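You operate a simulated robot arm through the tools that you are given. There is no shell and no other tool. Be economical: measure what you need, move in short steps, check, and stop when the job is done.

Carry out the task below with a simulated two-armed robot. There is one attempt and no reset: what you move stays moved.

TASK
Ratchet the strap tight and roll the low cart to the blue line.
Fine: the pointer ends in the green and never passes it; brake the cart on the line.

It is judged by the outcome, as a careful person would: the job done as asked, and still so three seconds after it is handed in. It fails if anything else is knocked over, pushed out of place, dropped, spilled or broken.

THE ROBOT
Two 7-joint arms with four-finger grippers on one trunk, on a base that drives. Base frame: it is fixed to the floor where the robot stands at the start and does not move with it; the origin is under the middle of the robot, x ahead of it, y to its left, z up; the surface under the hand at the start is at about z = 660. Readings come in mm, rad, newtons and seconds.
The left shoulder is at the start at [40, 181, 988], the right one opposite. With the tool pointing down near the work surface each hand reaches from about 320 to 840 mm from the robot's upright axis, wherever it stands, measured 20 degrees to its own side. Places, roughly: cart ratchet lever [700, 0, 600]; cart strap button [800, -100, 700]; low cart [800, -400, 500]; low cart brake [300, -400, 800]; short cart [400, -2400, 700]; short cart brake [1000, -2500, 1300]; split cart [2700, -2000, 700]; split cart brake [2100, -1300, 1300]; tall cart [5200, -1300, 800]; tall cart brake [4600, -500, 1300]. Payload 3.67 kg a hand.
The tool frame of a hand sits at the grasp point between the pads (the TCP): z along the fingers, y along the line on which they close. The tips reach 28 mm beyond it. The gripper opens to 112 mm. The gripper's body begins 73 mm behind the TCP.
Orientation is that of the tool frame in the base frame, as [roll, pitch, yaw] about the fixed x, y, z axes, in that order (R = Rz(yaw) Ry(pitch) Rx(roll)). With the fingers straight down and closing along the base's y, the tool's x points along the base's -x, its y along +y and its z along -z.

THE INTERFACE
- The arms move only by the tool play_rows. It takes "left_commands", "right_commands" or both (then of equal length, played together; a hand with none holds still); each is a list of rows, each an object of numbers (a shift or turn left out is 0, a gripper value left out holds the last): "claw": the gripper command, from -1 (fully open) to 1 (shut), values between in proportion; "dx", "dy", "dz": the shift along the base's x, y, z in mm; "ax", "ay", "az": the turn, a rotation vector about the base's x, y, z in degrees. In form: [{"claw": .., "dx": .., "dy": .., "dz": .., "ax": .., "ay": .., "az": ..}, ...]. A call has 1 to 8 rows; each row is the pose to reach, as a shift and turn from the pose commanded when the call began. Rows are played at 5 a second. More than 50 mm and 0.15 rad between two rows, or a gripper value outside its range, and nothing of the call is played. Where a pose cannot be reached the arm comes as near as it can. A force on the tool above 50 N (or 10 N above the force at the start of the call, whichever is more), or a blocked arm, ends the call early, and 0.2 s more pass. Each finger halts on what it meets, pressing with about 39 N; the grip force reading is that of the motor and also rises with nothing between the fingers. The clock runs only during rows and for 0.2 s after the last one: add rows that repeat a pose to give the fingers time. The reply holds the time, the measured pose of the TCP, the force on the tool along the base axes, the opening and the grip force, in the units named above and with some noise, with the torque about the TCP (base axes, N m) and any sound that the robot's microphone picked up.
- Cameras (640 x 400 px; columns grow to the right, rows downward): "scene" is now at [106.7, -11.1, 1243.2]; the picture's right is [-0.34, -0.94, 0.00], its down [-0.42, 0.15, -0.90] and it looks along [0.84, -0.30, -0.44] (base axes); focal length 228 px, centre (320, 200). "left" rides on the left gripper at [60, 18, -104] in its tool frame; the picture's right is [-0.29, 0.96, 0.00], its down [-0.80, -0.24, -0.55] and it looks along [-0.53, -0.16, 0.83] (tool axes); focal length 234 px, centre (320, 200). "right" rides on the right gripper at [60, -18, -104] in its tool frame; the picture's right is [0.29, 0.96, 0.00], its down [-0.80, 0.24, -0.55] and it looks along [-0.53, 0.16, 0.83] (tool axes); focal length 234 px, centre (320, 200). There is no depth. A picture from a camera that has moved, and an enlarged one, comes with that camera's place and axes in the base frame and with its lens. The place of the scene camera against the robot may be out by one fixed shift of up to 25 mm in any direction.
- capture(camera): a new picture of that camera. The clock stands still meanwhile.
- lift_body(by): slides the trunk up (or, below 0, down) by that many mm; the arms and the scene camera ride with it, the base frame stays. It gives what a move gives, with no picture.
- steer(legs): drives the robot by 1 to 6 legs, each [ahead, left, turn to the left] in mm, mm and rad, along the robot's own axes; the way and the turn of a leg run together, so that a leg with both is an arc; at most 1500 mm and 3.142 rad a leg. The arms and the cameras ride along, it lands a little off, and it stops where it bumps. It gives what a move gives.
- head_to(pan, tilt): turns the head with the scene camera to pan (to the left, within 1.501 rad either way) and tilt (down, from -0.506 to 1.204), counted from straight ahead of the robot. It gives what a move gives.
- close_up(camera, box): a new picture of the part [left, top, right, bottom] of that camera's present view, enlarged. The clock stands still meanwhile.
- job_done(): hands the job in; it is judged then, once.

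Work in short steps. Places have to be worked out from the pictures, the camera data and where the tool is seen: move nearer, look again, correct. Check each grasp and each placing, and mend what went wrong. You have 120 turns and 92 pictures in all, those below and enlarged ones among them. Open the grippers and draw the arms clear of the work before you hand the job in, unless the task says otherwise; then end with one line.

The tools are called after "Emit:" by a JSON object that holds its "op" and its "data". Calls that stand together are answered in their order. play_rows: Moves the arms, as the interface text tells. Its arguments: {"type":"object","properties":{"left_commands":{"type":"array","items":{"type":"object","properties":{"claw":{"type":"number"},"dx":{"type":"number"},"dy":{"type":"number"},"dz":{"type":"number"},"ax":{"type":"number"},"ay":{"type":"number"},"az":{"type":"number"}}}},"right_commands":{"type":"array","items":{"type":"object","properties":{"claw":{"type":"number"},"dx":{"type":"number"},"dy":{"type":"number"},"dz":{"type":"number"},"ax":{"type":"number"},"ay":{"type":"number"},"az":{"type":"number"}}}}},"required":[]} The other tools are called the same way: lift_body (by) slides the trunk up or down; steer (legs) drives the base; head_to (pan, tilt) turns the head that bears the scene camera; capture (camera) takes a picture; close_up (camera, box) takes an enlarged picture of a part of a camera's view; job_done () hands the job in.

At the start:

```text
t: 0.0
left_ee_pos: [506.9, -11.1, 1176.8]
left_tcp_rot: [3.142, 0.0, -3.14]
left_force: [-0.3, -0.8, -0.1]
left_ft_torque: [-0.01, 0.0, 0.0]
left_grip_width: 112.1
left_grasp_force: 0.2
right_ee_pos: [470.6, -520.0, 1149.7]
right_tcp_rot: [3.141, 0.0, 3.141]
right_force: [-0.5, 0.5, 0.0]
right_ft_torque: [-0.01, 0.0, -0.01]
right_grip_width: 111.8
right_grasp_force: 0.1
trunk travel left (down, up): [-109.0, 404.0]
robot x, y, heading: [-3.7, 1.3, -0.0]
head pan, tilt: [-0.346, 0.457]
```

scene: 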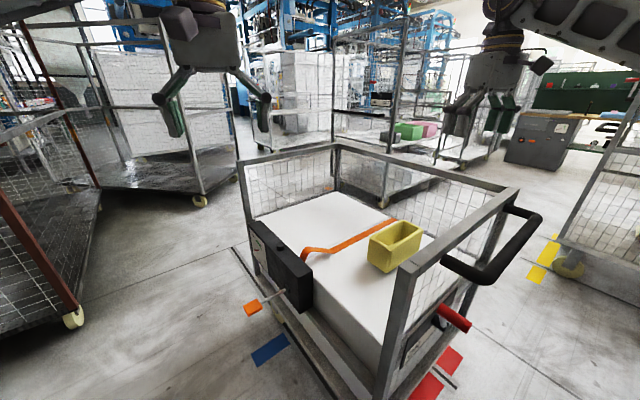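
right: 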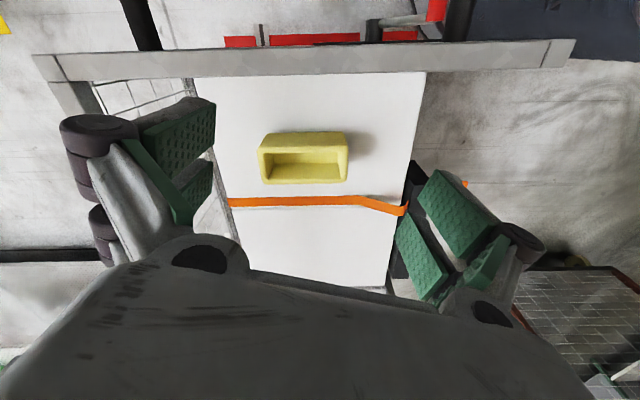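
left: 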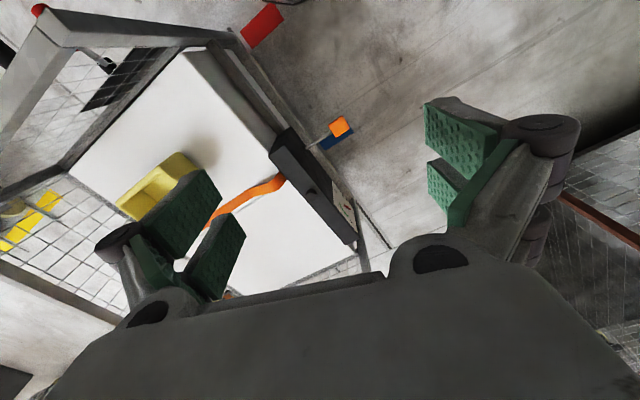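

I start by looking closely at the ratchet with its gauge and at the cart's handle, brake and floor lines.

Emit:
{"op": "close_up", "data": {"camera": "scene", "box": [220, 200, 340, 380]}}

Emit:
{"op": "close_up", "data": {"camera": "scene", "box": [360, 180, 560, 400]}}

Emit:
{"op": "close_up", "data": {"camera": "left", "box": [240, 100, 400, 260]}}

```text
2.22 times, centred on (280, 290) of scene
camera zoom: at [106.7, -11.1, 1243.2], right [-0.34, -0.94, 0.0], down [-0.42, 0.15, -0.9], along [0.84, -0.3, -0.44], focal length 508 px, centre (409, 0)
```

zoom: 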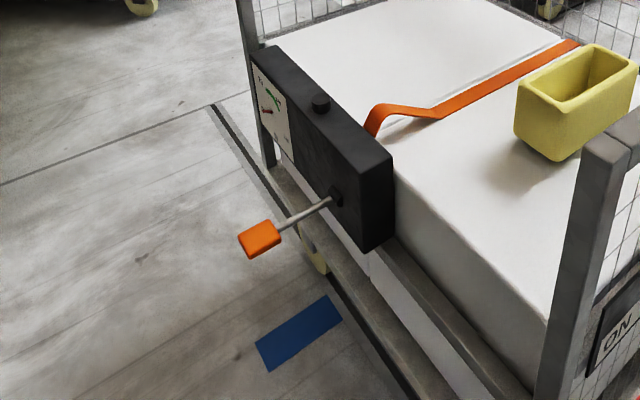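

```text
1.82 times, centred on (460, 290) of scene
camera zoom: at [106.7, -11.1, 1243.2], right [-0.34, -0.94, 0.0], down [-0.42, 0.15, -0.9], along [0.84, -0.3, -0.44], focal length 415 px, centre (66, 36)
```

zoom: 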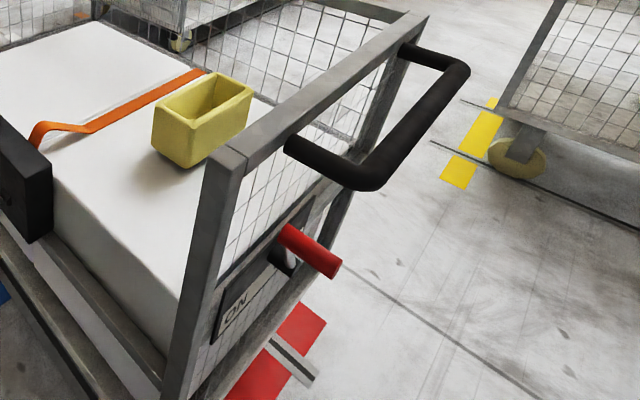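

```text
2.50 times, centred on (320, 180) of left
camera zoom: at [446.4, 5.6, 1281.7], right [0.29, 0.96, 0.0], down [0.8, -0.24, 0.55], along [0.53, -0.16, -0.83], focal length 585 px, centre (320, 250)
```

zoom: 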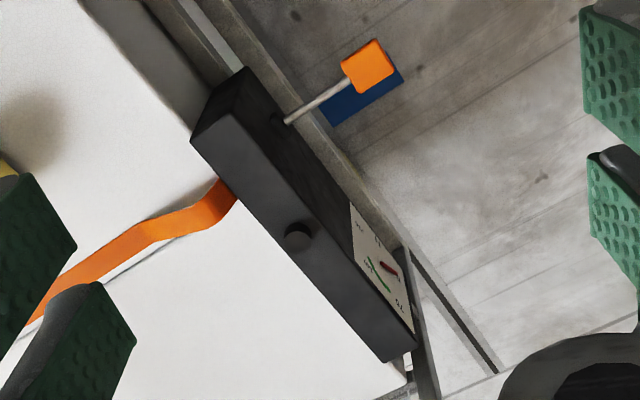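

The cart's axis seems yawed about 18° with the handle and brake at the near end. A blue tape peeks out on the left and a red one lies at the near end; I look around with the head for the floor marks.

Emit:
{"op": "head_to", "data": {"pan": -0.1, "tilt": 0.8}}

Emit:
{"op": "capture", "data": {"camera": "scene"}}

Emit:
{"op": "head_to", "data": {"pan": -0.8, "tilt": 0.8}}

Emit:
{"op": "capture", "data": {"camera": "scene"}}

```text
t: 0.8
left_ee_pos: [506.6, -12.6, 1176.6]
left_tcp_rot: [-3.141, 0.0, -3.14]
left_force: [-0.1, 0.4, 1.3]
left_ft_torque: [0.0, 0.01, -0.01]
left_grip_width: 111.9
left_grasp_force: 0.0
right_ee_pos: [471.4, -519.2, 1149.6]
right_tcp_rot: [3.141, 0.0, -3.141]
right_force: [-0.7, -0.1, 0.0]
right_ft_torque: [0.02, 0.01, 0.03]
right_grip_width: 112.1
right_grasp_force: 0.0
trunk travel left (down, up): [-109.0, 404.0]
robot x, y, heading: [1.8, -1.3, -0.005]
head pan, tilt: [-0.099, 0.799]
```

```text
85 pictures are left
camera scene: at [100.6, 11.9, 1213.5], right [-0.1, -0.99, 0.0], down [-0.71, 0.07, -0.7], along [0.69, -0.07, -0.72], focal length 228 px, centre (320, 200)
```

scene: 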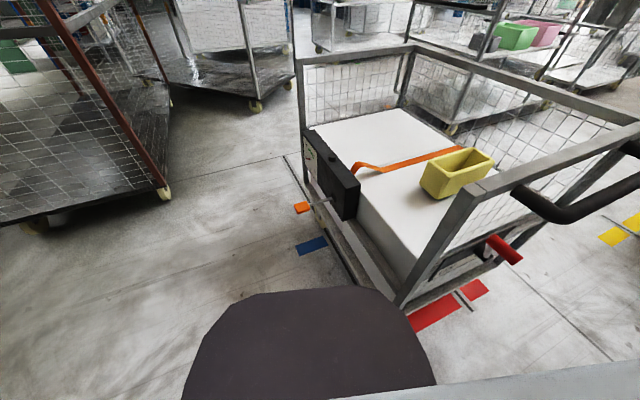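

```text
t: 1.9
left_ee_pos: [507.0, -11.9, 1177.2]
left_tcp_rot: [3.14, 0.001, -3.14]
left_force: [0.7, 0.0, -0.2]
left_ft_torque: [-0.01, -0.01, 0.04]
left_grip_width: 112.2
left_grasp_force: 0.1
right_ee_pos: [470.5, -519.4, 1150.8]
right_tcp_rot: [-3.141, 0.0, 3.142]
right_force: [-0.1, -0.3, -0.3]
right_ft_torque: [0.02, 0.01, -0.06]
right_grip_width: 111.9
right_grasp_force: 0.1
trunk travel left (down, up): [-109.0, 404.0]
robot x, y, heading: [4.6, -2.3, 0.0]
head pan, tilt: [-0.799, 0.799]
```

```text
84 pictures are left
camera scene: at [76.6, -37.8, 1213.5], right [-0.72, -0.7, 0.0], down [-0.5, 0.51, -0.7], along [0.49, -0.5, -0.72], focal length 228 px, centre (320, 200)
```

scene: 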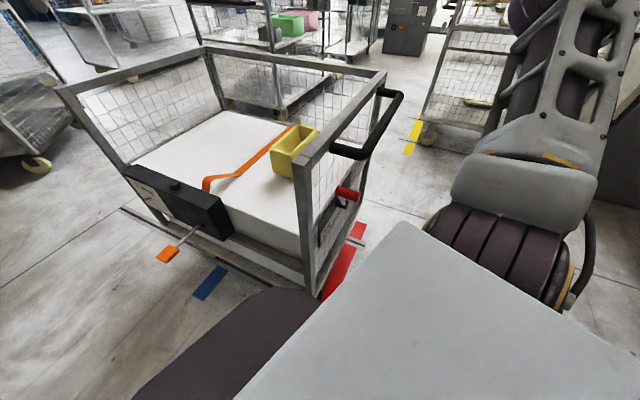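

The track runs forward past the cart, with red at the near end and blue mid-cart. The ratchet lever sticks out to the left at about (648, 20, 605). I bring the left hand left and down, turning it to view the dial, lever, wheels and floor marks.

Emit:
{"op": "play_rows", "data": {"left_commands": [{"dx": 0, "dy": 40, "dz": -25, "az": -7}, {"dx": 0, "dy": 80, "dz": -50, "az": -14}, {"dx": 0, "dy": 120, "dz": -75, "az": -21}, {"dx": 0, "dy": 160, "dz": -100, "az": -28}, {"dx": 0, "dy": 195, "dz": -130, "az": -35}, {"dx": 0, "dy": 225, "dz": -165, "az": -42}, {"dx": 0, "dy": 250, "dz": -200, "az": -49}, {"dx": 0, "dy": 270, "dz": -240, "az": -56}]}}

Emit:
{"op": "capture", "data": {"camera": "left"}}

```text
t: 3.7
left_ee_pos: [506.3, 256.5, 935.7]
left_tcp_rot: [-3.139, 0.001, 2.161]
left_force: [-0.2, -0.9, -0.4]
left_ft_torque: [-0.01, 0.04, -0.01]
left_grip_width: 111.7
left_grasp_force: 0.0
right_ee_pos: [470.9, -518.4, 1150.0]
right_tcp_rot: [3.141, 0.0, 3.141]
right_force: [-0.2, 0.2, 0.4]
right_ft_torque: [-0.02, -0.01, 0.01]
right_grip_width: 112.1
right_grasp_force: 0.0
trunk travel left (down, up): [-109.0, 404.0]
robot x, y, heading: [1.7, -1.0, 0.001]
head pan, tilt: [-0.799, 0.799]
```

```text
83 pictures are left
camera left: at [487.4, 316.8, 1039.3], right [0.96, 0.3, 0.0], down [0.25, -0.79, 0.56], along [0.16, -0.53, -0.83], focal length 234 px, centre (320, 200)
```

left: 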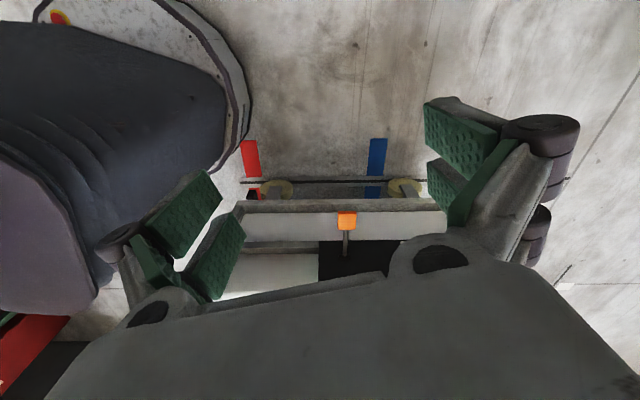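

The camera is now square to the cart's side. I enlarge the low part, where a dark piece sits at the red line.

Emit:
{"op": "close_up", "data": {"camera": "left", "box": [230, 130, 440, 265]}}

```text
2.96 times, centred on (335, 198) of left
camera zoom: at [487.4, 316.8, 1039.3], right [0.96, 0.3, 0.0], down [0.25, -0.79, 0.56], along [0.16, -0.53, -0.83], focal length 694 px, centre (276, 207)
```

zoom: 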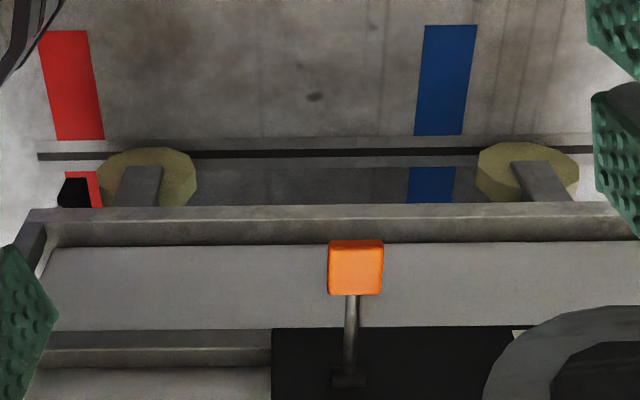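

I look at that same end with the right camera.

Emit:
{"op": "close_up", "data": {"camera": "right", "box": [200, 0, 460, 100]}}

Emit:
{"op": "close_up", "data": {"camera": "scene", "box": [280, 160, 400, 310]}}

```text
2.46 times, centred on (330, 50) of right
camera zoom: at [409.8, -536.1, 1254.0], right [-0.29, 0.96, 0.0], down [0.8, 0.24, 0.55], along [0.53, 0.16, -0.83], focal length 576 px, centre (295, 569)
```

zoom: 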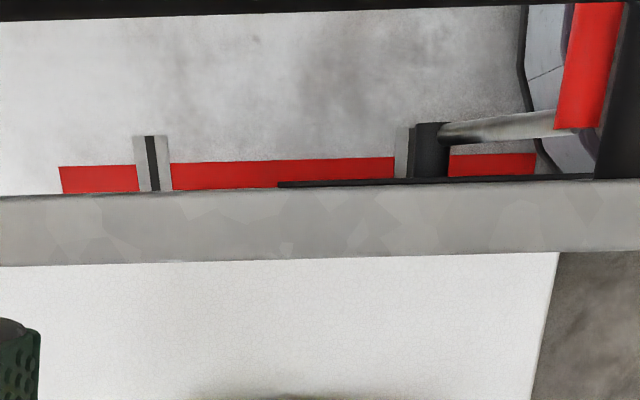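

```text
2.67 times, centred on (340, 235) of scene
camera zoom: at [76.9, -36.7, 1213.5], right [-0.72, -0.7, 0.0], down [-0.5, 0.51, -0.7], along [0.49, -0.5, -0.72], focal length 609 px, centre (267, 107)
```

zoom: 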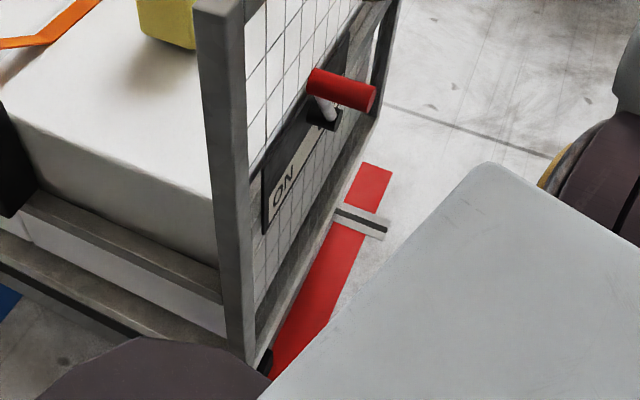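

I lower the left hand and tilt it so the camera looks nearly level at the cart's side (dial, lever, undercarriage).

Emit:
{"op": "play_rows", "data": {"left_commands": [{"dy": 10, "dz": -25, "ax": -5.4, "ay": -1.7}, {"dy": 20, "dz": -50, "ax": -10.7, "ay": -3.4}, {"dy": 30, "dz": -75, "ax": -16.1, "ay": -5.1}, {"dy": 40, "dz": -100, "ax": -21.5, "ay": -6.8}, {"dy": 50, "dz": -125, "ax": -26.8, "ay": -8.5}, {"dy": 60, "dz": -150, "ax": -32.2, "ay": -10.2}, {"dy": 70, "dz": -175, "ax": -37.5, "ay": -11.9}, {"dy": 80, "dz": -200, "ax": -42.9, "ay": -13.6}]}}

Emit:
{"op": "capture", "data": {"camera": "left"}}

```text
t: 5.5
left_ee_pos: [507.8, 336.8, 736.4]
left_tcp_rot: [-2.865, 0.747, 2.275]
left_force: [-0.3, 1.2, 0.0]
left_ft_torque: [-0.03, -0.01, -0.01]
left_grip_width: 111.9
left_grasp_force: 0.1
right_ee_pos: [471.8, -518.1, 1149.6]
right_tcp_rot: [3.14, 0.0, -3.141]
right_force: [0.2, -0.6, 0.1]
right_ft_torque: [-0.02, -0.02, -0.02]
right_grip_width: 112.1
right_grasp_force: 0.1
trunk travel left (down, up): [-109.0, 404.0]
robot x, y, heading: [0.1, 0.4, -0.004]
head pan, tilt: [-0.799, 0.799]
```

```text
79 pictures are left
camera left: at [471.7, 450.2, 766.0], right [0.95, 0.3, 0.0], down [0.05, -0.19, 0.98], along [0.29, -0.94, -0.19], focal length 234 px, centre (320, 200)
```

left: 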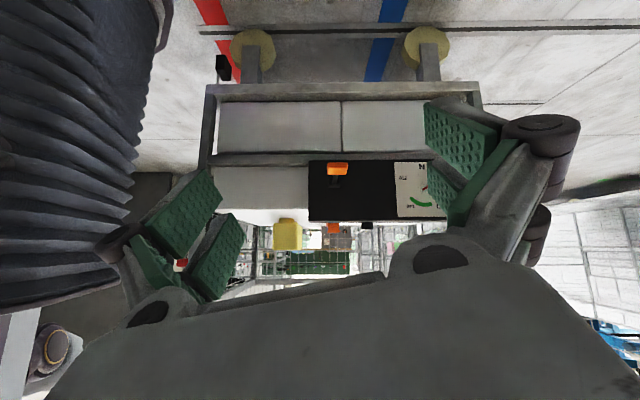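

The picture is upside down but clear. I enlarge the black marker at the rear and the dial.

Emit:
{"op": "close_up", "data": {"camera": "left", "box": [190, 10, 290, 100]}}

Emit:
{"op": "close_up", "data": {"camera": "left", "box": [300, 145, 450, 240]}}

```text
4.44 times, centred on (240, 55) of left
camera zoom: at [471.7, 450.2, 766.0], right [0.95, 0.3, 0.0], down [0.05, -0.19, 0.98], along [0.29, -0.94, -0.19], focal length 1041 px, centre (676, 844)
```

zoom: 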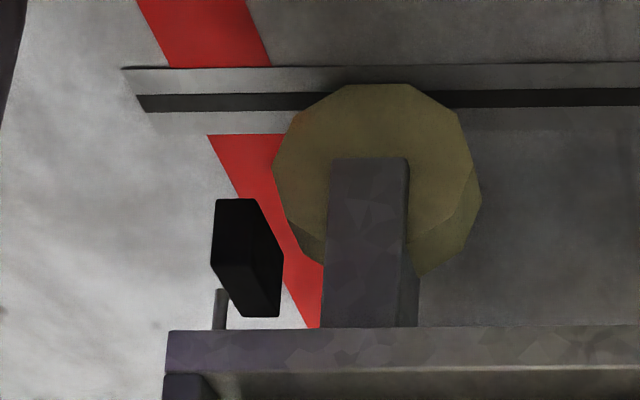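

```text
4.21 times, centred on (375, 192) of left
camera zoom: at [471.7, 450.2, 766.0], right [0.95, 0.3, 0.0], down [0.05, -0.19, 0.98], along [0.29, -0.94, -0.19], focal length 986 px, centre (88, 232)
```

zoom: 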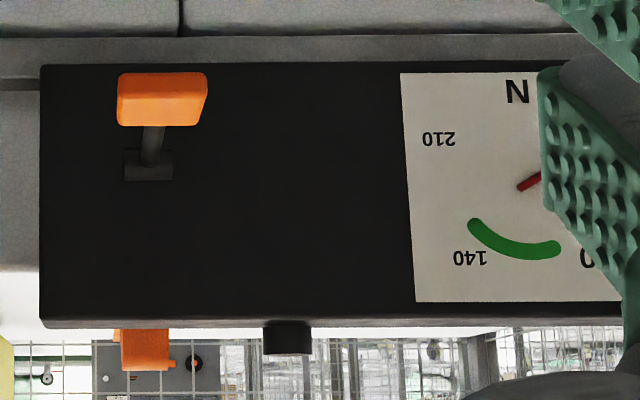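

The dial is partly hidden by a finger, so I shift the hand forward along the cart to see all of it.

Emit:
{"op": "play_rows", "data": {"left_commands": [{"dx": 40, "dy": 13}, {"dx": 80, "dy": 25}, {"dx": 120, "dy": 38}, {"dx": 160, "dy": 50}, {"dx": 190, "dy": 60, "dz": -30}]}}

Emit:
{"op": "close_up", "data": {"camera": "left", "box": [210, 100, 430, 240]}}

```text
t: 6.7
left_ee_pos: [700.1, 399.6, 707.6]
left_tcp_rot: [-2.863, 0.742, 2.273]
left_force: [-0.2, 0.2, -0.3]
left_ft_torque: [-0.01, 0.01, -0.02]
left_grip_width: 111.7
left_grasp_force: 0.1
right_ee_pos: [473.0, -520.5, 1149.3]
right_tcp_rot: [-3.141, -0.002, -3.14]
right_force: [-0.1, 0.2, 0.5]
right_ft_torque: [0.0, 0.05, 0.05]
right_grip_width: 111.8
right_grasp_force: 0.1
trunk travel left (down, up): [-109.0, 404.0]
robot x, y, heading: [0.7, -1.2, -0.001]
head pan, tilt: [-0.799, 0.799]
```

```text
2.86 times, centred on (320, 170) of left
camera zoom: at [664.2, 511.7, 738.7], right [0.95, 0.3, 0.0], down [0.06, -0.19, 0.98], along [0.29, -0.94, -0.2], focal length 669 px, centre (320, 286)
```

zoom: 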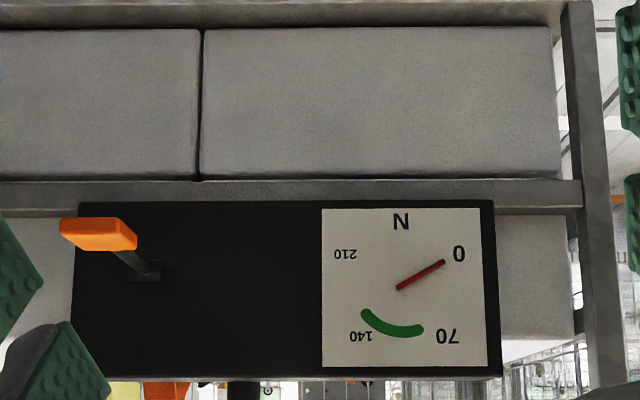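

Dial: pointer at 0, green about 95–140 N, lever rod standing straight out of the side face. I now turn the left hand level, fingers toward the cart, so that it can straddle the lever paddle from above and below.

Emit:
{"op": "play_rows", "data": {"left_commands": [{"dx": -10, "dy": -10, "dz": -10, "ax": -7.15, "ay": -2.27}, {"dx": -20, "dy": -20, "dz": -20, "ax": -14.3, "ay": -4.5}, {"dx": -30, "dy": -30, "dz": -30, "ax": -21.4, "ay": -6.8}, {"dx": -40, "dy": -40, "dz": -40, "ax": -28.6, "ay": -9.1}, {"dx": -50, "dy": -50, "dz": -50, "ax": -35.75, "ay": -11.3}, {"dx": -60, "dy": -60, "dz": -60, "ax": -42.9, "ay": -13.6}]}}

Emit:
{"op": "play_rows", "data": {"left_commands": [{"ax": -2.5, "ay": 7.8}, {"ax": -4.9, "ay": 15.6}, {"ax": -7.4, "ay": 23.4}, {"ax": -9.9, "ay": 31.2}, {"ax": -12.3, "ay": 39}, {"ax": -14.8, "ay": 46.7}, {"ax": -17.3, "ay": 54.5}, {"ax": -19.7, "ay": 62.3}]}}

Emit:
{"op": "play_rows", "data": {"left_commands": [{"ax": -2.5, "ay": 7.8, "dx": -10, "dy": -20}, {"dx": -20, "dy": -50, "ax": -2.5, "ay": 7.8}]}}

Emit:
{"op": "capture", "data": {"camera": "left"}}

```text
t: 8.1
left_ee_pos: [636.2, 337.9, 647.7]
left_tcp_rot: [-1.563, 1.284, -2.826]
left_force: [-0.2, 1.5, -0.7]
left_ft_torque: [0.01, 0.01, -0.02]
left_grip_width: 112.0
left_grasp_force: 0.1
right_ee_pos: [470.8, -519.8, 1150.9]
right_tcp_rot: [3.139, -0.002, -3.141]
right_force: [-0.4, 0.3, -0.5]
right_ft_torque: [-0.02, -0.01, 0.01]
right_grip_width: 112.2
right_grasp_force: 0.1
trunk travel left (down, up): [-109.0, 404.0]
robot x, y, heading: [3.8, 2.0, -0.003]
head pan, tilt: [-0.799, 0.799]
```

```text
t: 9.9
left_ee_pos: [635.0, 337.3, 648.1]
left_tcp_rot: [-1.572, 0.141, -2.835]
left_force: [0.3, 0.1, -0.5]
left_ft_torque: [0.01, -0.04, -0.03]
left_grip_width: 112.3
left_grasp_force: 0.0
right_ee_pos: [471.4, -519.6, 1150.4]
right_tcp_rot: [3.141, 0.0, 3.141]
right_force: [-0.5, 0.4, -0.1]
right_ft_torque: [0.0, -0.03, -0.01]
right_grip_width: 111.7
right_grasp_force: 0.1
trunk travel left (down, up): [-109.0, 404.0]
robot x, y, heading: [-1.4, -1.7, 0.005]
head pan, tilt: [-0.799, 0.799]
```

```text
t: 10.5
left_ee_pos: [614.6, 287.0, 647.1]
left_tcp_rot: [-1.57, -0.003, -2.835]
left_force: [0.4, -0.1, 0.3]
left_ft_torque: [-0.01, 0.01, 0.0]
left_grip_width: 111.9
left_grasp_force: 0.1
right_ee_pos: [470.2, -520.3, 1149.5]
right_tcp_rot: [-3.14, 0.0, -3.14]
right_force: [-0.1, 0.1, -0.1]
right_ft_torque: [0.04, 0.0, 0.0]
right_grip_width: 111.9
right_grasp_force: 0.1
trunk travel left (down, up): [-109.0, 404.0]
robot x, y, heading: [-5.1, -2.5, -0.003]
head pan, tilt: [-0.799, 0.799]
```

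```text
75 pictures are left
camera left: at [525.0, 367.8, 631.2], right [0.27, 0.09, -0.96], down [0.59, 0.77, 0.24], along [0.76, -0.63, 0.16], focal length 234 px, centre (320, 200)
```

left: 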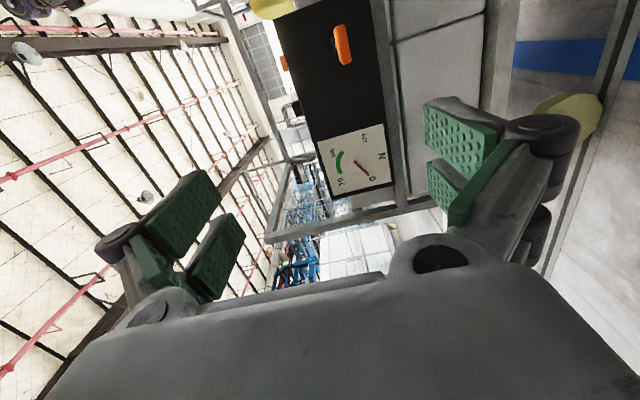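

The dial and lever both show in this view; the paddle triangulates to about (647, 20, 603). I narrow the gripper to about 50 mm and move to a standoff in front of it.

Emit:
{"op": "play_rows", "data": {"left_commands": [{"dx": -1, "dy": -40, "dz": -11, "claw": 0.1}, {"dx": -2, "dy": -80, "dz": -22}, {"dx": -3, "dy": -120, "dz": -33}, {"dx": -4, "dy": -153, "dz": -43}]}}

Emit:
{"op": "capture", "data": {"camera": "left"}}

```text
t: 11.5
left_ee_pos: [611.3, 136.8, 602.0]
left_tcp_rot: [-1.57, 0.0, -2.836]
left_force: [-0.9, -0.4, -0.5]
left_ft_torque: [0.0, -0.02, 0.0]
left_grip_width: 50.4
left_grasp_force: 0.0
right_ee_pos: [471.1, -520.8, 1149.3]
right_tcp_rot: [3.141, -0.001, 3.141]
right_force: [-0.1, -0.3, -0.5]
right_ft_torque: [0.01, -0.01, -0.02]
right_grip_width: 111.9
right_grasp_force: 0.0
trunk travel left (down, up): [-109.0, 404.0]
robot x, y, heading: [1.0, -3.0, 0.004]
head pan, tilt: [-0.799, 0.799]
```

```text
74 pictures are left
camera left: at [522.4, 217.3, 584.7], right [0.27, 0.09, -0.96], down [0.59, 0.77, 0.24], along [0.76, -0.63, 0.16], focal length 234 px, centre (320, 200)
```

left: 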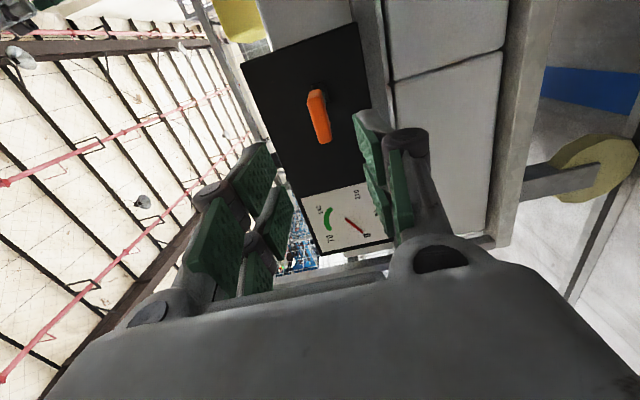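

The paddle lies centred between the finger planes at z≈602. I advance so the fingers straddle it.

Emit:
{"op": "play_rows", "data": {"left_commands": [{"dx": 11, "dy": -36}, {"dx": 22, "dy": -72}, {"dx": 33, "dy": -108}]}}

Emit:
{"op": "capture", "data": {"camera": "left"}}

```text
t: 12.3
left_ee_pos: [650.0, 25.2, 600.1]
left_tcp_rot: [-1.571, -0.003, -2.835]
left_force: [0.3, -0.4, -0.2]
left_ft_torque: [-0.01, 0.02, 0.05]
left_grip_width: 50.5
left_grasp_force: 0.0
right_ee_pos: [471.4, -520.9, 1149.9]
right_tcp_rot: [-3.141, 0.001, 3.141]
right_force: [-0.4, -0.6, 0.1]
right_ft_torque: [0.05, 0.0, -0.04]
right_grip_width: 112.0
right_grasp_force: 0.0
trunk travel left (down, up): [-109.0, 404.0]
robot x, y, heading: [-2.9, -2.3, -0.002]
head pan, tilt: [-0.799, 0.799]
```

```text
73 pictures are left
camera left: at [560.3, 106.0, 582.8], right [0.27, 0.09, -0.96], down [0.59, 0.77, 0.24], along [0.76, -0.63, 0.16], focal length 234 px, centre (320, 200)
```

left: 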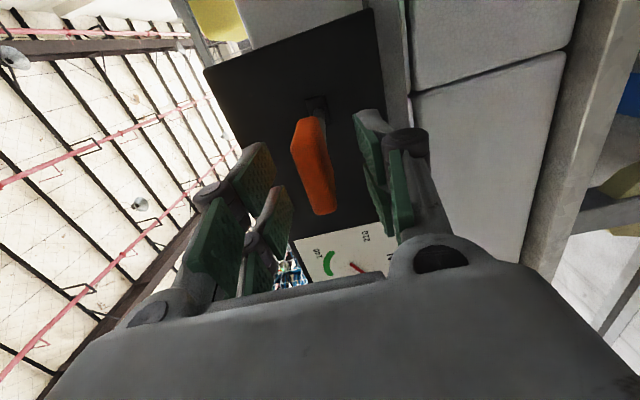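

The paddle is between the fingers. I probe upward in small steps and watch the forces and dial.

Emit:
{"op": "play_rows", "data": {"left_commands": [{"dz": 8}, {"dz": 16}, {"dz": 24}, {"dz": 32}, {"dz": 40}]}}

Emit:
{"op": "capture", "data": {"camera": "left"}}

```text
t: 13.6
left_ee_pos: [645.5, 26.5, 628.2]
left_tcp_rot: [-1.593, -0.013, -2.835]
left_force: [9.7, -2.7, -29.5]
left_ft_torque: [0.75, -0.78, 0.58]
left_grip_width: 64.3
left_grasp_force: 13.0
right_ee_pos: [471.8, -520.0, 1150.1]
right_tcp_rot: [3.141, -0.002, 3.14]
right_force: [-0.6, 0.2, 0.3]
right_ft_torque: [-0.03, -0.06, 0.01]
right_grip_width: 112.3
right_grasp_force: 0.1
trunk travel left (down, up): [-109.0, 404.0]
robot x, y, heading: [-2.2, 0.9, -0.002]
head pan, tilt: [-0.799, 0.799]
stopped in row 5 (left hand): the force on the tool passed its limit at 51 N (the readings are from after the stop); the commanded pose is now the measured one
```

```text
72 pictures are left
camera left: at [556.1, 106.3, 613.2], right [0.26, 0.1, -0.96], down [0.6, 0.77, 0.24], along [0.76, -0.64, 0.13], focal length 234 px, centre (320, 200)
```

left: 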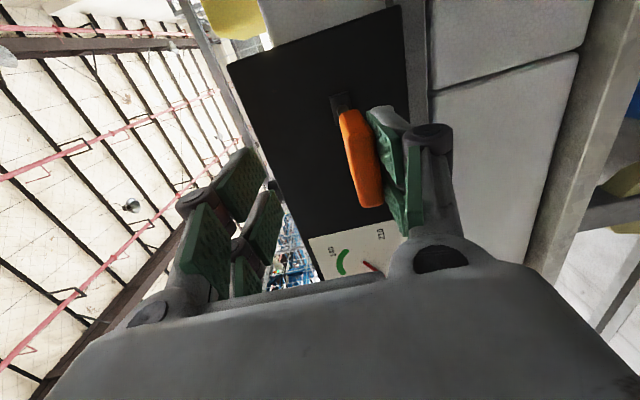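

Upward is blocked at 50 N without lever motion. I go back down to centre, then probe downward.

Emit:
{"op": "play_rows", "data": {"left_commands": [{"dz": -14, "dx": 2, "claw": 0.1}, {"dz": -28, "dx": 4, "ax": 1.2}, {"dz": -28, "dx": 4, "ax": 1.2}, {"dz": -36, "dx": 4, "ax": 1.2}, {"dz": -44, "dx": 4, "ax": 1.2}, {"dz": -52, "dx": 4, "ax": 1.2}, {"dz": -60, "dx": 4, "ax": 1.2}, {"dz": -68, "dx": 4, "ax": 1.2}]}}

Emit:
{"op": "capture", "data": {"camera": "left"}}

```text
t: 15.4
left_ee_pos: [648.1, 23.8, 566.8]
left_tcp_rot: [-1.601, 0.001, -2.834]
left_force: [0.9, 0.1, 1.9]
left_ft_torque: [-0.06, -0.01, 0.03]
left_grip_width: 51.4
left_grasp_force: 0.7
right_ee_pos: [471.0, -520.3, 1150.0]
right_tcp_rot: [-3.141, -0.001, 3.14]
right_force: [-0.4, -0.8, 0.5]
right_ft_torque: [0.0, -0.02, -0.02]
right_grip_width: 111.9
right_grasp_force: 0.1
trunk travel left (down, up): [-109.0, 404.0]
robot x, y, heading: [-0.9, -2.4, -0.003]
head pan, tilt: [-0.799, 0.799]
```

```text
71 pictures are left
camera left: at [559.6, 105.9, 553.9], right [0.27, 0.12, -0.96], down [0.6, 0.76, 0.26], along [0.76, -0.64, 0.13], focal length 234 px, centre (320, 200)
```

left: 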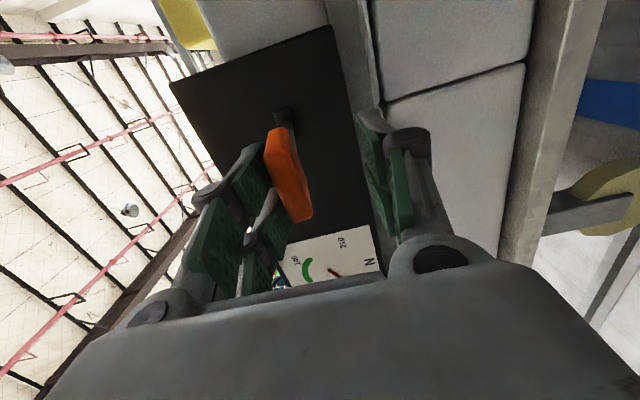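

Downward gave only 2 N so far, and the upper finger is just touching the paddle. I continue slowly and check the dial.

Emit:
{"op": "play_rows", "data": {"left_commands": [{"dz": -8, "ax": 1.5}, {"dz": -16, "ax": 1.5}, {"dz": -24, "ax": 1.5}]}}

Emit:
{"op": "close_up", "data": {"camera": "left", "box": [180, 60, 420, 300]}}

```text
t: 16.2
left_ee_pos: [649.7, 24.4, 540.5]
left_tcp_rot: [-1.627, 0.009, -2.835]
left_force: [0.1, 0.6, 2.5]
left_ft_torque: [-0.1, 0.08, 0.0]
left_grip_width: 52.3
left_grasp_force: 1.4
right_ee_pos: [469.4, -520.8, 1150.5]
right_tcp_rot: [-3.141, 0.002, 3.139]
right_force: [-0.3, 0.7, 0.0]
right_ft_torque: [0.03, -0.01, 0.01]
right_grip_width: 111.9
right_grasp_force: 0.1
trunk travel left (down, up): [-109.0, 404.0]
robot x, y, heading: [-0.1, -1.2, -0.004]
head pan, tilt: [-0.799, 0.799]
```

```text
1.67 times, centred on (300, 180) of left
camera zoom: at [559.8, 106.6, 529.8], right [0.27, 0.14, -0.95], down [0.6, 0.75, 0.28], along [0.76, -0.64, 0.12], focal length 390 px, centre (353, 233)
```

zoom: 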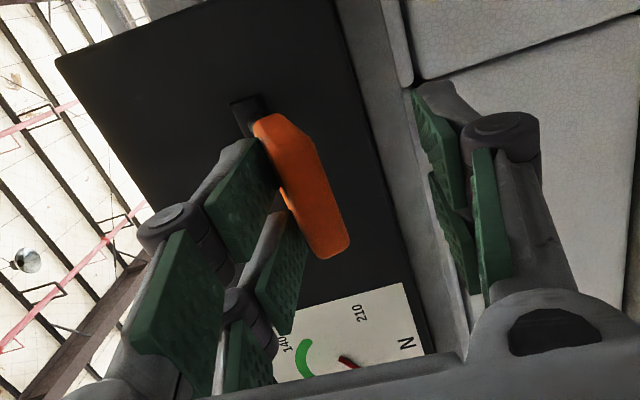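

The lever follows downward with ~2.5 N. I continue the stroke, pitching the hand a little with it.

Emit:
{"op": "play_rows", "data": {"left_commands": [{"dz": -8, "ax": 2, "ay": 0.6}, {"dz": -16, "ax": 4, "ay": 1.2}, {"dz": -24, "ax": 6, "ay": 2}]}}

Emit:
{"op": "capture", "data": {"camera": "left"}}

```text
t: 17.0
left_ee_pos: [651.1, 25.2, 518.4]
left_tcp_rot: [-1.74, 0.004, -2.836]
left_force: [-0.4, 0.1, 4.6]
left_ft_torque: [-0.13, -0.09, 0.04]
left_grip_width: 52.9
left_grasp_force: 2.7
right_ee_pos: [470.7, -520.5, 1148.8]
right_tcp_rot: [3.141, 0.0, 3.139]
right_force: [-0.1, 0.4, 0.7]
right_ft_torque: [0.0, -0.04, 0.02]
right_grip_width: 112.0
right_grasp_force: 0.1
trunk travel left (down, up): [-109.0, 404.0]
robot x, y, heading: [2.7, -0.7, -0.006]
head pan, tilt: [-0.799, 0.799]
```

```text
69 pictures are left
camera left: at [560.4, 108.1, 518.7], right [0.23, 0.24, -0.94], down [0.61, 0.72, 0.33], along [0.76, -0.65, 0.02], focal length 234 px, centre (320, 200)
```

left: 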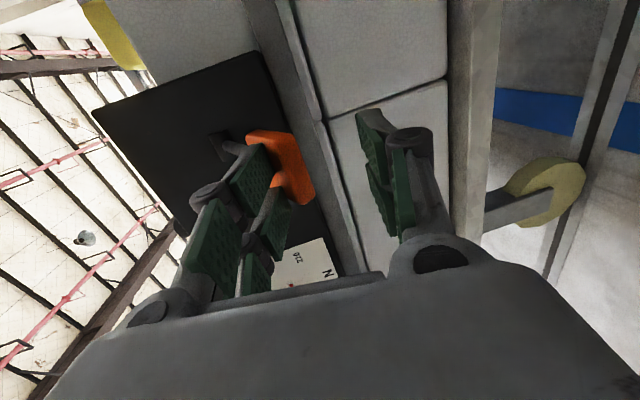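

Force rises gently to 4.6 N; the dial is hidden, so I draw the hand back outward to read it.

Emit:
{"op": "play_rows", "data": {"left_commands": [{"dx": -12, "dy": 38, "dz": 6}, {"dx": -24, "dy": 76, "dz": 20, "ax": -4}, {"dx": -40, "dy": 120, "dz": 40, "ax": -9, "ay": -2}]}}

Emit:
{"op": "close_up", "data": {"camera": "left", "box": [200, 60, 440, 290]}}

```text
refused: row 3 steps farther than a row can; nothing moved
```

```text
1.74 times, centred on (320, 175) of left
camera zoom: at [560.4, 108.1, 518.7], right [0.23, 0.24, -0.94], down [0.61, 0.72, 0.33], along [0.76, -0.65, 0.02], focal length 407 px, centre (320, 244)
```

zoom: 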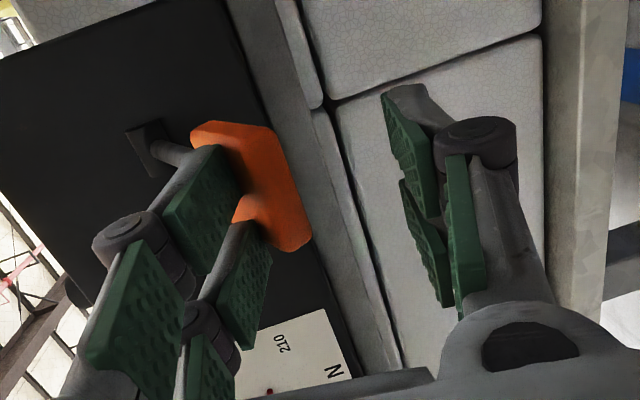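

Row too long; I replay it in smaller steps.

Emit:
{"op": "play_rows", "data": {"left_commands": [{"dx": -12, "dy": 36, "dz": 6}, {"dx": -22, "dy": 70, "dz": 16, "ax": -4}, {"dx": -32, "dy": 104, "dz": 28, "ax": -8, "ay": -2}, {"dx": -42, "dy": 136, "dz": 40, "ax": -9, "ay": -2}]}}

Emit:
{"op": "close_up", "data": {"camera": "left", "box": [200, 60, 440, 290]}}

```text
t: 18.0
left_ee_pos: [609.5, 163.2, 557.7]
left_tcp_rot: [-1.578, -0.007, -2.838]
left_force: [0.0, 0.2, -0.8]
left_ft_torque: [0.06, -0.02, -0.02]
left_grip_width: 50.5
left_grasp_force: 0.1
right_ee_pos: [469.0, -519.2, 1150.0]
right_tcp_rot: [-3.141, -0.001, 3.139]
right_force: [0.8, 0.3, 0.5]
right_ft_torque: [-0.02, 0.0, 0.01]
right_grip_width: 112.0
right_grasp_force: 0.0
trunk travel left (down, up): [-109.0, 404.0]
robot x, y, heading: [2.3, 0.7, -0.003]
head pan, tilt: [-0.799, 0.799]
```

```text
1.74 times, centred on (320, 175) of left
camera zoom: at [519.8, 244.2, 542.0], right [0.27, 0.09, -0.96], down [0.6, 0.77, 0.24], along [0.76, -0.64, 0.15], focal length 407 px, centre (320, 244)
```

zoom: 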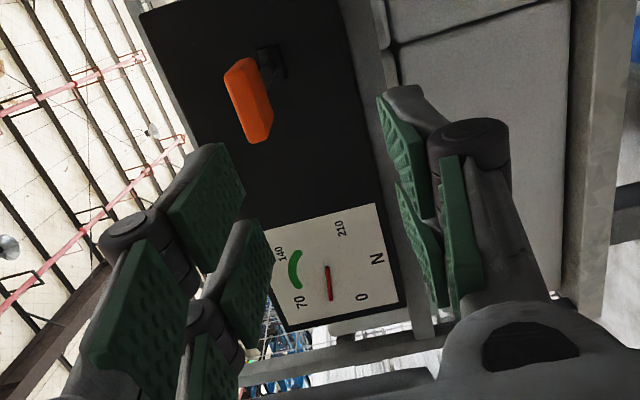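

The down stroke tightened the strap: pointer reads about 33 N (green ~87–136), and the lever sprang back up. I re-enter around the paddle for a second equal stroke.

Emit:
{"op": "play_rows", "data": {"left_commands": [{"dz": 44}, {"dx": 14, "dy": -46, "dz": 44}, {"dx": 28, "dy": -92, "dz": 44}, {"dx": 41, "dy": -137, "dz": 44}]}}

Emit:
{"op": "play_rows", "data": {"left_commands": [{"dz": -12, "ax": 1}, {"dz": -24, "ax": 2}, {"dz": -36, "ax": 3, "ay": 1}, {"dz": -48, "ax": 4, "ay": 1}, {"dz": -58, "ax": 5, "ay": 1.5}, {"dz": -68, "ax": 7, "ay": 2}, {"dz": -78, "ax": 9, "ay": 2}, {"dz": -84, "ax": 9, "ay": 2}]}}

Emit:
{"op": "play_rows", "data": {"left_commands": [{"dx": -12, "dy": 36, "dz": 6}, {"dx": -22, "dy": 70, "dz": 16, "ax": -4}, {"dx": -32, "dy": 104, "dz": 28, "ax": -8, "ay": -2}, {"dx": -42, "dy": 136, "dz": 40, "ax": -9, "ay": -2}]}}

Emit:
{"op": "close_up", "data": {"camera": "left", "box": [200, 60, 440, 290]}}

```text
t: 19.0
left_ee_pos: [648.6, 23.1, 602.7]
left_tcp_rot: [-1.58, -0.008, -2.837]
left_force: [-0.4, -0.6, -0.3]
left_ft_torque: [-0.01, -0.03, -0.01]
left_grip_width: 50.3
left_grasp_force: 0.1
right_ee_pos: [471.7, -521.1, 1149.4]
right_tcp_rot: [3.141, 0.0, 3.141]
right_force: [0.2, -1.1, -0.7]
right_ft_torque: [0.05, 0.0, -0.01]
right_grip_width: 112.3
right_grasp_force: 0.2
trunk travel left (down, up): [-109.0, 404.0]
robot x, y, heading: [-4.6, 0.8, 0.002]
head pan, tilt: [-0.799, 0.799]
```

```text
t: 20.8
left_ee_pos: [648.0, 22.6, 519.5]
left_tcp_rot: [-1.738, 0.004, -2.838]
left_force: [-0.9, 1.1, 4.5]
left_ft_torque: [-0.14, -0.03, -0.02]
left_grip_width: 52.8
left_grasp_force: 2.4
right_ee_pos: [470.3, -520.9, 1149.5]
right_tcp_rot: [-3.141, 0.001, 3.14]
right_force: [1.2, 0.5, -0.3]
right_ft_torque: [0.01, 0.01, 0.01]
right_grip_width: 112.1
right_grasp_force: 0.1
trunk travel left (down, up): [-109.0, 404.0]
robot x, y, heading: [-0.6, -1.1, 0.0]
head pan, tilt: [-0.799, 0.799]
```

```text
t: 21.8
left_ee_pos: [606.6, 159.9, 562.0]
left_tcp_rot: [-1.577, -0.008, -2.839]
left_force: [0.9, 0.6, 0.8]
left_ft_torque: [0.03, -0.02, 0.03]
left_grip_width: 50.1
left_grasp_force: 0.1
right_ee_pos: [469.7, -520.9, 1150.2]
right_tcp_rot: [3.141, 0.0, 3.139]
right_force: [-0.5, -0.5, 0.9]
right_ft_torque: [-0.01, 0.02, -0.01]
right_grip_width: 112.2
right_grasp_force: 0.1
trunk travel left (down, up): [-109.0, 404.0]
robot x, y, heading: [2.5, 2.0, -0.004]
head pan, tilt: [-0.799, 0.799]
```

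```text
1.74 times, centred on (320, 175) of left
camera zoom: at [518.2, 242.3, 545.3], right [0.27, 0.09, -0.96], down [0.6, 0.77, 0.24], along [0.76, -0.64, 0.15], focal length 407 px, centre (320, 244)
```

zoom: 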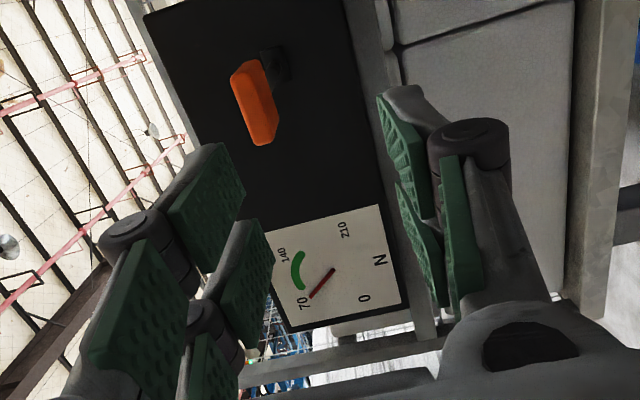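

Pointer now ~69 N, i.e. about 34 N a stroke. A third stroke, a hair deeper, should land near 104 N in the green.

Emit:
{"op": "play_rows", "data": {"left_commands": [{"dz": 41}, {"dx": 14, "dy": -46, "dz": 41}, {"dx": 28, "dy": -92, "dz": 41}, {"dx": 42, "dy": -136, "dz": 41}]}}

Emit:
{"op": "play_rows", "data": {"left_commands": [{"dz": -12, "ax": 1}, {"dz": -24, "ax": 2}, {"dz": -36, "ax": 3, "ay": 1}, {"dz": -48, "ax": 4, "ay": 1}, {"dz": -58, "ax": 5, "ay": 1.5}, {"dz": -68, "ax": 7, "ay": 2}, {"dz": -78, "ax": 9, "ay": 2}, {"dz": -86, "ax": 9, "ay": 2}]}}

Emit:
{"op": "play_rows", "data": {"left_commands": [{"dx": -12, "dy": 36, "dz": 6}, {"dx": -22, "dy": 70, "dz": 16, "ax": -4}, {"dx": -32, "dy": 104, "dz": 28, "ax": -8, "ay": -2}, {"dx": -42, "dy": 136, "dz": 40, "ax": -9, "ay": -2}]}}

Emit:
{"op": "close_up", "data": {"camera": "left", "box": [250, 140, 370, 255]}}

```text
t: 22.8
left_ee_pos: [651.6, 25.6, 599.8]
left_tcp_rot: [-1.579, -0.009, -2.837]
left_force: [-0.5, 0.4, -0.8]
left_ft_torque: [-0.01, -0.02, -0.03]
left_grip_width: 50.2
left_grasp_force: 0.0
right_ee_pos: [472.0, -521.7, 1150.0]
right_tcp_rot: [-3.141, 0.0, 3.141]
right_force: [-0.2, -1.8, -0.7]
right_ft_torque: [0.0, 0.01, -0.02]
right_grip_width: 112.0
right_grasp_force: 0.1
trunk travel left (down, up): [-109.0, 404.0]
robot x, y, heading: [0.7, 0.8, 0.001]
head pan, tilt: [-0.799, 0.799]
```

```text
t: 24.6
left_ee_pos: [649.9, 23.2, 515.0]
left_tcp_rot: [-1.737, 0.008, -2.836]
left_force: [0.3, 1.3, 4.8]
left_ft_torque: [-0.15, -0.03, -0.01]
left_grip_width: 53.2
left_grasp_force: 2.9
right_ee_pos: [469.5, -519.5, 1149.4]
right_tcp_rot: [3.141, 0.0, 3.14]
right_force: [-0.2, -0.1, -0.4]
right_ft_torque: [0.02, -0.05, -0.02]
right_grip_width: 111.8
right_grasp_force: 0.1
trunk travel left (down, up): [-109.0, 404.0]
robot x, y, heading: [-3.0, -3.0, -0.001]
head pan, tilt: [-0.799, 0.799]
```

```text
t: 25.6
left_ee_pos: [607.9, 159.2, 552.8]
left_tcp_rot: [-1.579, -0.009, -2.838]
left_force: [0.2, 0.0, 0.3]
left_ft_torque: [-0.01, -0.02, 0.03]
left_grip_width: 50.6
left_grasp_force: 0.1
right_ee_pos: [470.6, -520.6, 1149.9]
right_tcp_rot: [3.14, 0.0, 3.14]
right_force: [-1.0, 1.0, -0.5]
right_ft_torque: [-0.01, -0.05, -0.01]
right_grip_width: 112.1
right_grasp_force: 0.0
trunk travel left (down, up): [-109.0, 404.0]
robot x, y, heading: [-0.0, 1.1, -0.003]
head pan, tilt: [-0.799, 0.799]
```

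```text
3.48 times, centred on (310, 198) of left
camera zoom: at [519.4, 241.7, 536.9], right [0.26, 0.09, -0.96], down [0.6, 0.77, 0.24], along [0.76, -0.64, 0.15], focal length 814 px, centre (355, 209)
```

zoom: 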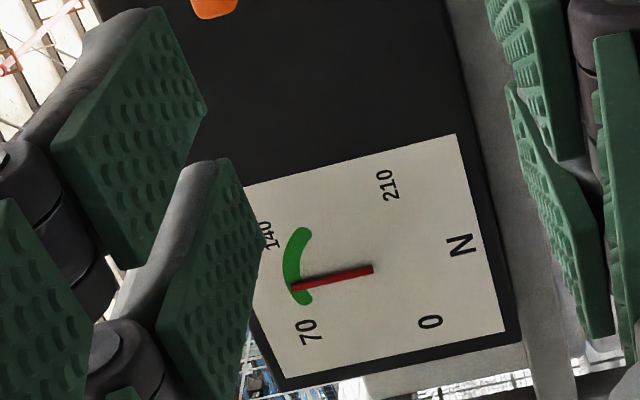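

The pointer is in the green (~102 N) and holding. Now I raise the left hand clear, turning it back to point down.

Emit:
{"op": "play_rows", "data": {"left_commands": [{"dz": 36, "dy": 10, "ax": 7.15, "ay": 2.27}, {"dz": 72, "dy": 20, "ax": 14.3, "ay": 4.5}, {"dz": 108, "dy": 30, "ax": 21.4, "ay": 6.8}, {"dz": 144, "dy": 40, "ax": 28.6, "ay": 9.1}, {"dz": 180, "dy": 50, "ax": 35.75, "ay": 11.3}, {"dz": 216, "dy": 60, "ax": 42.9, "ay": 13.6}, {"dz": 252, "dy": 70, "ax": 50, "ay": 15.9}, {"dz": 288, "dy": 80, "ax": 57.2, "ay": 18.1}]}}

Emit:
{"op": "play_rows", "data": {"left_commands": [{"dx": -25, "dz": 36, "ax": 7.15, "ay": 2.27}, {"dx": -50, "dz": 72, "ax": 14.3, "ay": 4.5}, {"dx": -75, "dz": 108, "ax": 21.4, "ay": 6.8}, {"dx": -100, "dz": 144, "ax": 28.6, "ay": 9.1}, {"dx": -130, "dz": 180, "ax": 28.6, "ay": 9.1}, {"dx": -160, "dz": 216, "ax": 28.6, "ay": 9.1}]}}

Emit:
{"op": "head_to", "data": {"pan": -1.4, "tilt": 0.7}}

Emit:
{"op": "capture", "data": {"camera": "scene"}}

Emit:
{"op": "capture", "data": {"camera": "left"}}

```text
t: 27.4
left_ee_pos: [605.7, 240.1, 842.8]
left_tcp_rot: [-2.628, -0.008, -2.828]
left_force: [-0.5, -0.7, 0.1]
left_ft_torque: [0.0, -0.02, -0.01]
left_grip_width: 50.4
left_grasp_force: 0.0
right_ee_pos: [470.6, -520.8, 1149.9]
right_tcp_rot: [-3.142, 0.001, 3.141]
right_force: [0.1, 1.2, -0.7]
right_ft_torque: [0.01, -0.05, 0.0]
right_grip_width: 112.0
right_grasp_force: 0.1
trunk travel left (down, up): [-109.0, 404.0]
robot x, y, heading: [-2.5, -0.7, -0.004]
head pan, tilt: [-0.799, 0.799]
```

```text
t: 29.0
left_ee_pos: [446.8, 236.8, 1025.6]
left_tcp_rot: [3.107, -0.078, -2.825]
left_force: [-0.5, -0.6, -0.3]
left_ft_torque: [0.0, -0.04, 0.01]
left_grip_width: 50.4
left_grasp_force: 0.0
right_ee_pos: [468.6, -519.8, 1149.0]
right_tcp_rot: [3.141, 0.0, 3.141]
right_force: [0.2, 0.2, -0.4]
right_ft_torque: [0.04, -0.03, -0.03]
right_grip_width: 111.8
right_grasp_force: 0.0
trunk travel left (down, up): [-109.0, 404.0]
robot x, y, heading: [-1.3, -1.9, -0.001]
head pan, tilt: [-0.799, 0.799]
stopped in row 6 (left hand): the arm was blocked; the commanded pose is now the measured one
```

```text
t: 30.0
left_ee_pos: [447.3, 238.2, 1025.9]
left_tcp_rot: [3.11, -0.077, -2.825]
left_force: [0.4, -0.1, -1.2]
left_ft_torque: [-0.01, 0.02, -0.01]
left_grip_width: 50.3
left_grasp_force: 0.0
right_ee_pos: [470.9, -521.1, 1148.9]
right_tcp_rot: [3.141, 0.0, 3.14]
right_force: [-0.3, 1.0, -0.2]
right_ft_torque: [-0.01, -0.02, 0.0]
right_grip_width: 112.3
right_grasp_force: 0.0
trunk travel left (down, up): [-109.0, 404.0]
robot x, y, heading: [4.4, 2.3, 0.002]
head pan, tilt: [-1.4, 0.7]
```

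```text
64 pictures are left
camera scene: at [35.1, -63.8, 1221.7], right [-0.99, -0.17, 0.0], down [-0.11, 0.63, -0.76], along [0.13, -0.75, -0.64], focal length 228 px, centre (320, 200)
```

scene: 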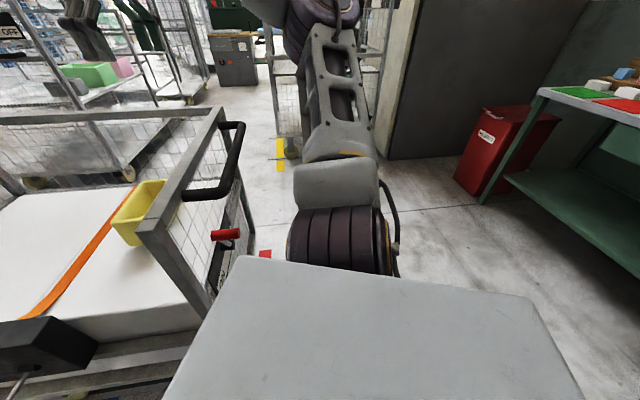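

```text
63 pictures are left
camera left: at [393.3, 235.6, 1135.3], right [-0.02, 1.0, 0.01], down [0.88, 0.02, 0.48], along [0.48, 0.02, -0.88], focal length 234 px, centre (320, 200)
```

left: 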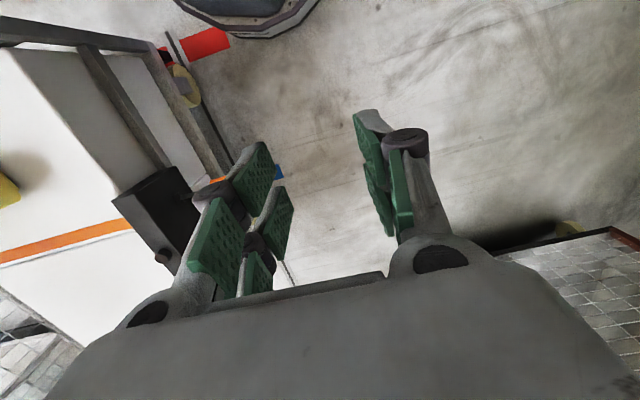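

The floor to the right is free. I back off, move right behind the cart, and turn to its heading so I can see the handle and brake square on.

Emit:
{"op": "steer", "data": {"legs": [[-400, 0, 0], [0, -800, 0], [0, 0, 0.307]]}}

Emit:
{"op": "head_to", "data": {"pan": 0.0, "tilt": 0.55}}

Emit:
{"op": "capture", "data": {"camera": "scene"}}

```text
t: 37.6
left_ee_pos: [-51.2, -445.9, 1025.3]
left_tcp_rot: [3.11, -0.077, -2.536]
left_force: [-0.8, 0.4, 0.0]
left_ft_torque: [-0.01, 0.03, 0.0]
left_grip_width: 50.3
left_grasp_force: 0.1
right_ee_pos: [189.3, -1164.7, 1149.6]
right_tcp_rot: [-3.141, 0.0, -2.851]
right_force: [0.4, 0.0, 0.5]
right_ft_torque: [-0.02, -0.03, 0.01]
right_grip_width: 111.7
right_grasp_force: 0.0
trunk travel left (down, up): [-109.0, 404.0]
robot x, y, heading: [-412.2, -803.3, 0.29]
head pan, tilt: [-1.4, 0.7]
```

```text
t: 39.2
left_ee_pos: [-51.4, -445.7, 1025.8]
left_tcp_rot: [3.11, -0.078, -2.535]
left_force: [0.3, 0.9, 0.1]
left_ft_torque: [0.03, 0.03, 0.03]
left_grip_width: 50.4
left_grasp_force: 0.1
right_ee_pos: [189.2, -1164.9, 1150.2]
right_tcp_rot: [3.141, 0.001, -2.852]
right_force: [-0.3, -1.1, -0.7]
right_ft_torque: [-0.01, 0.02, 0.0]
right_grip_width: 111.9
right_grasp_force: 0.0
trunk travel left (down, up): [-109.0, 404.0]
robot x, y, heading: [-411.1, -801.7, 0.288]
head pan, tilt: [0.0, 0.55]
```

```text
62 pictures are left
camera scene: at [-305.9, -750.0, 1234.8], right [0.29, -0.96, 0.0], down [-0.5, -0.15, -0.85], along [0.82, 0.24, -0.52], focal length 228 px, centre (320, 200)
```

scene: 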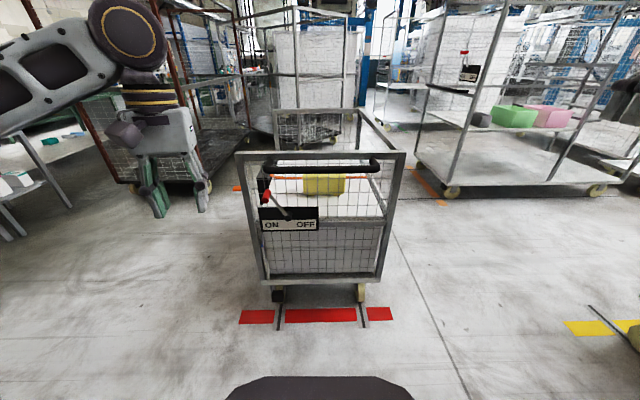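

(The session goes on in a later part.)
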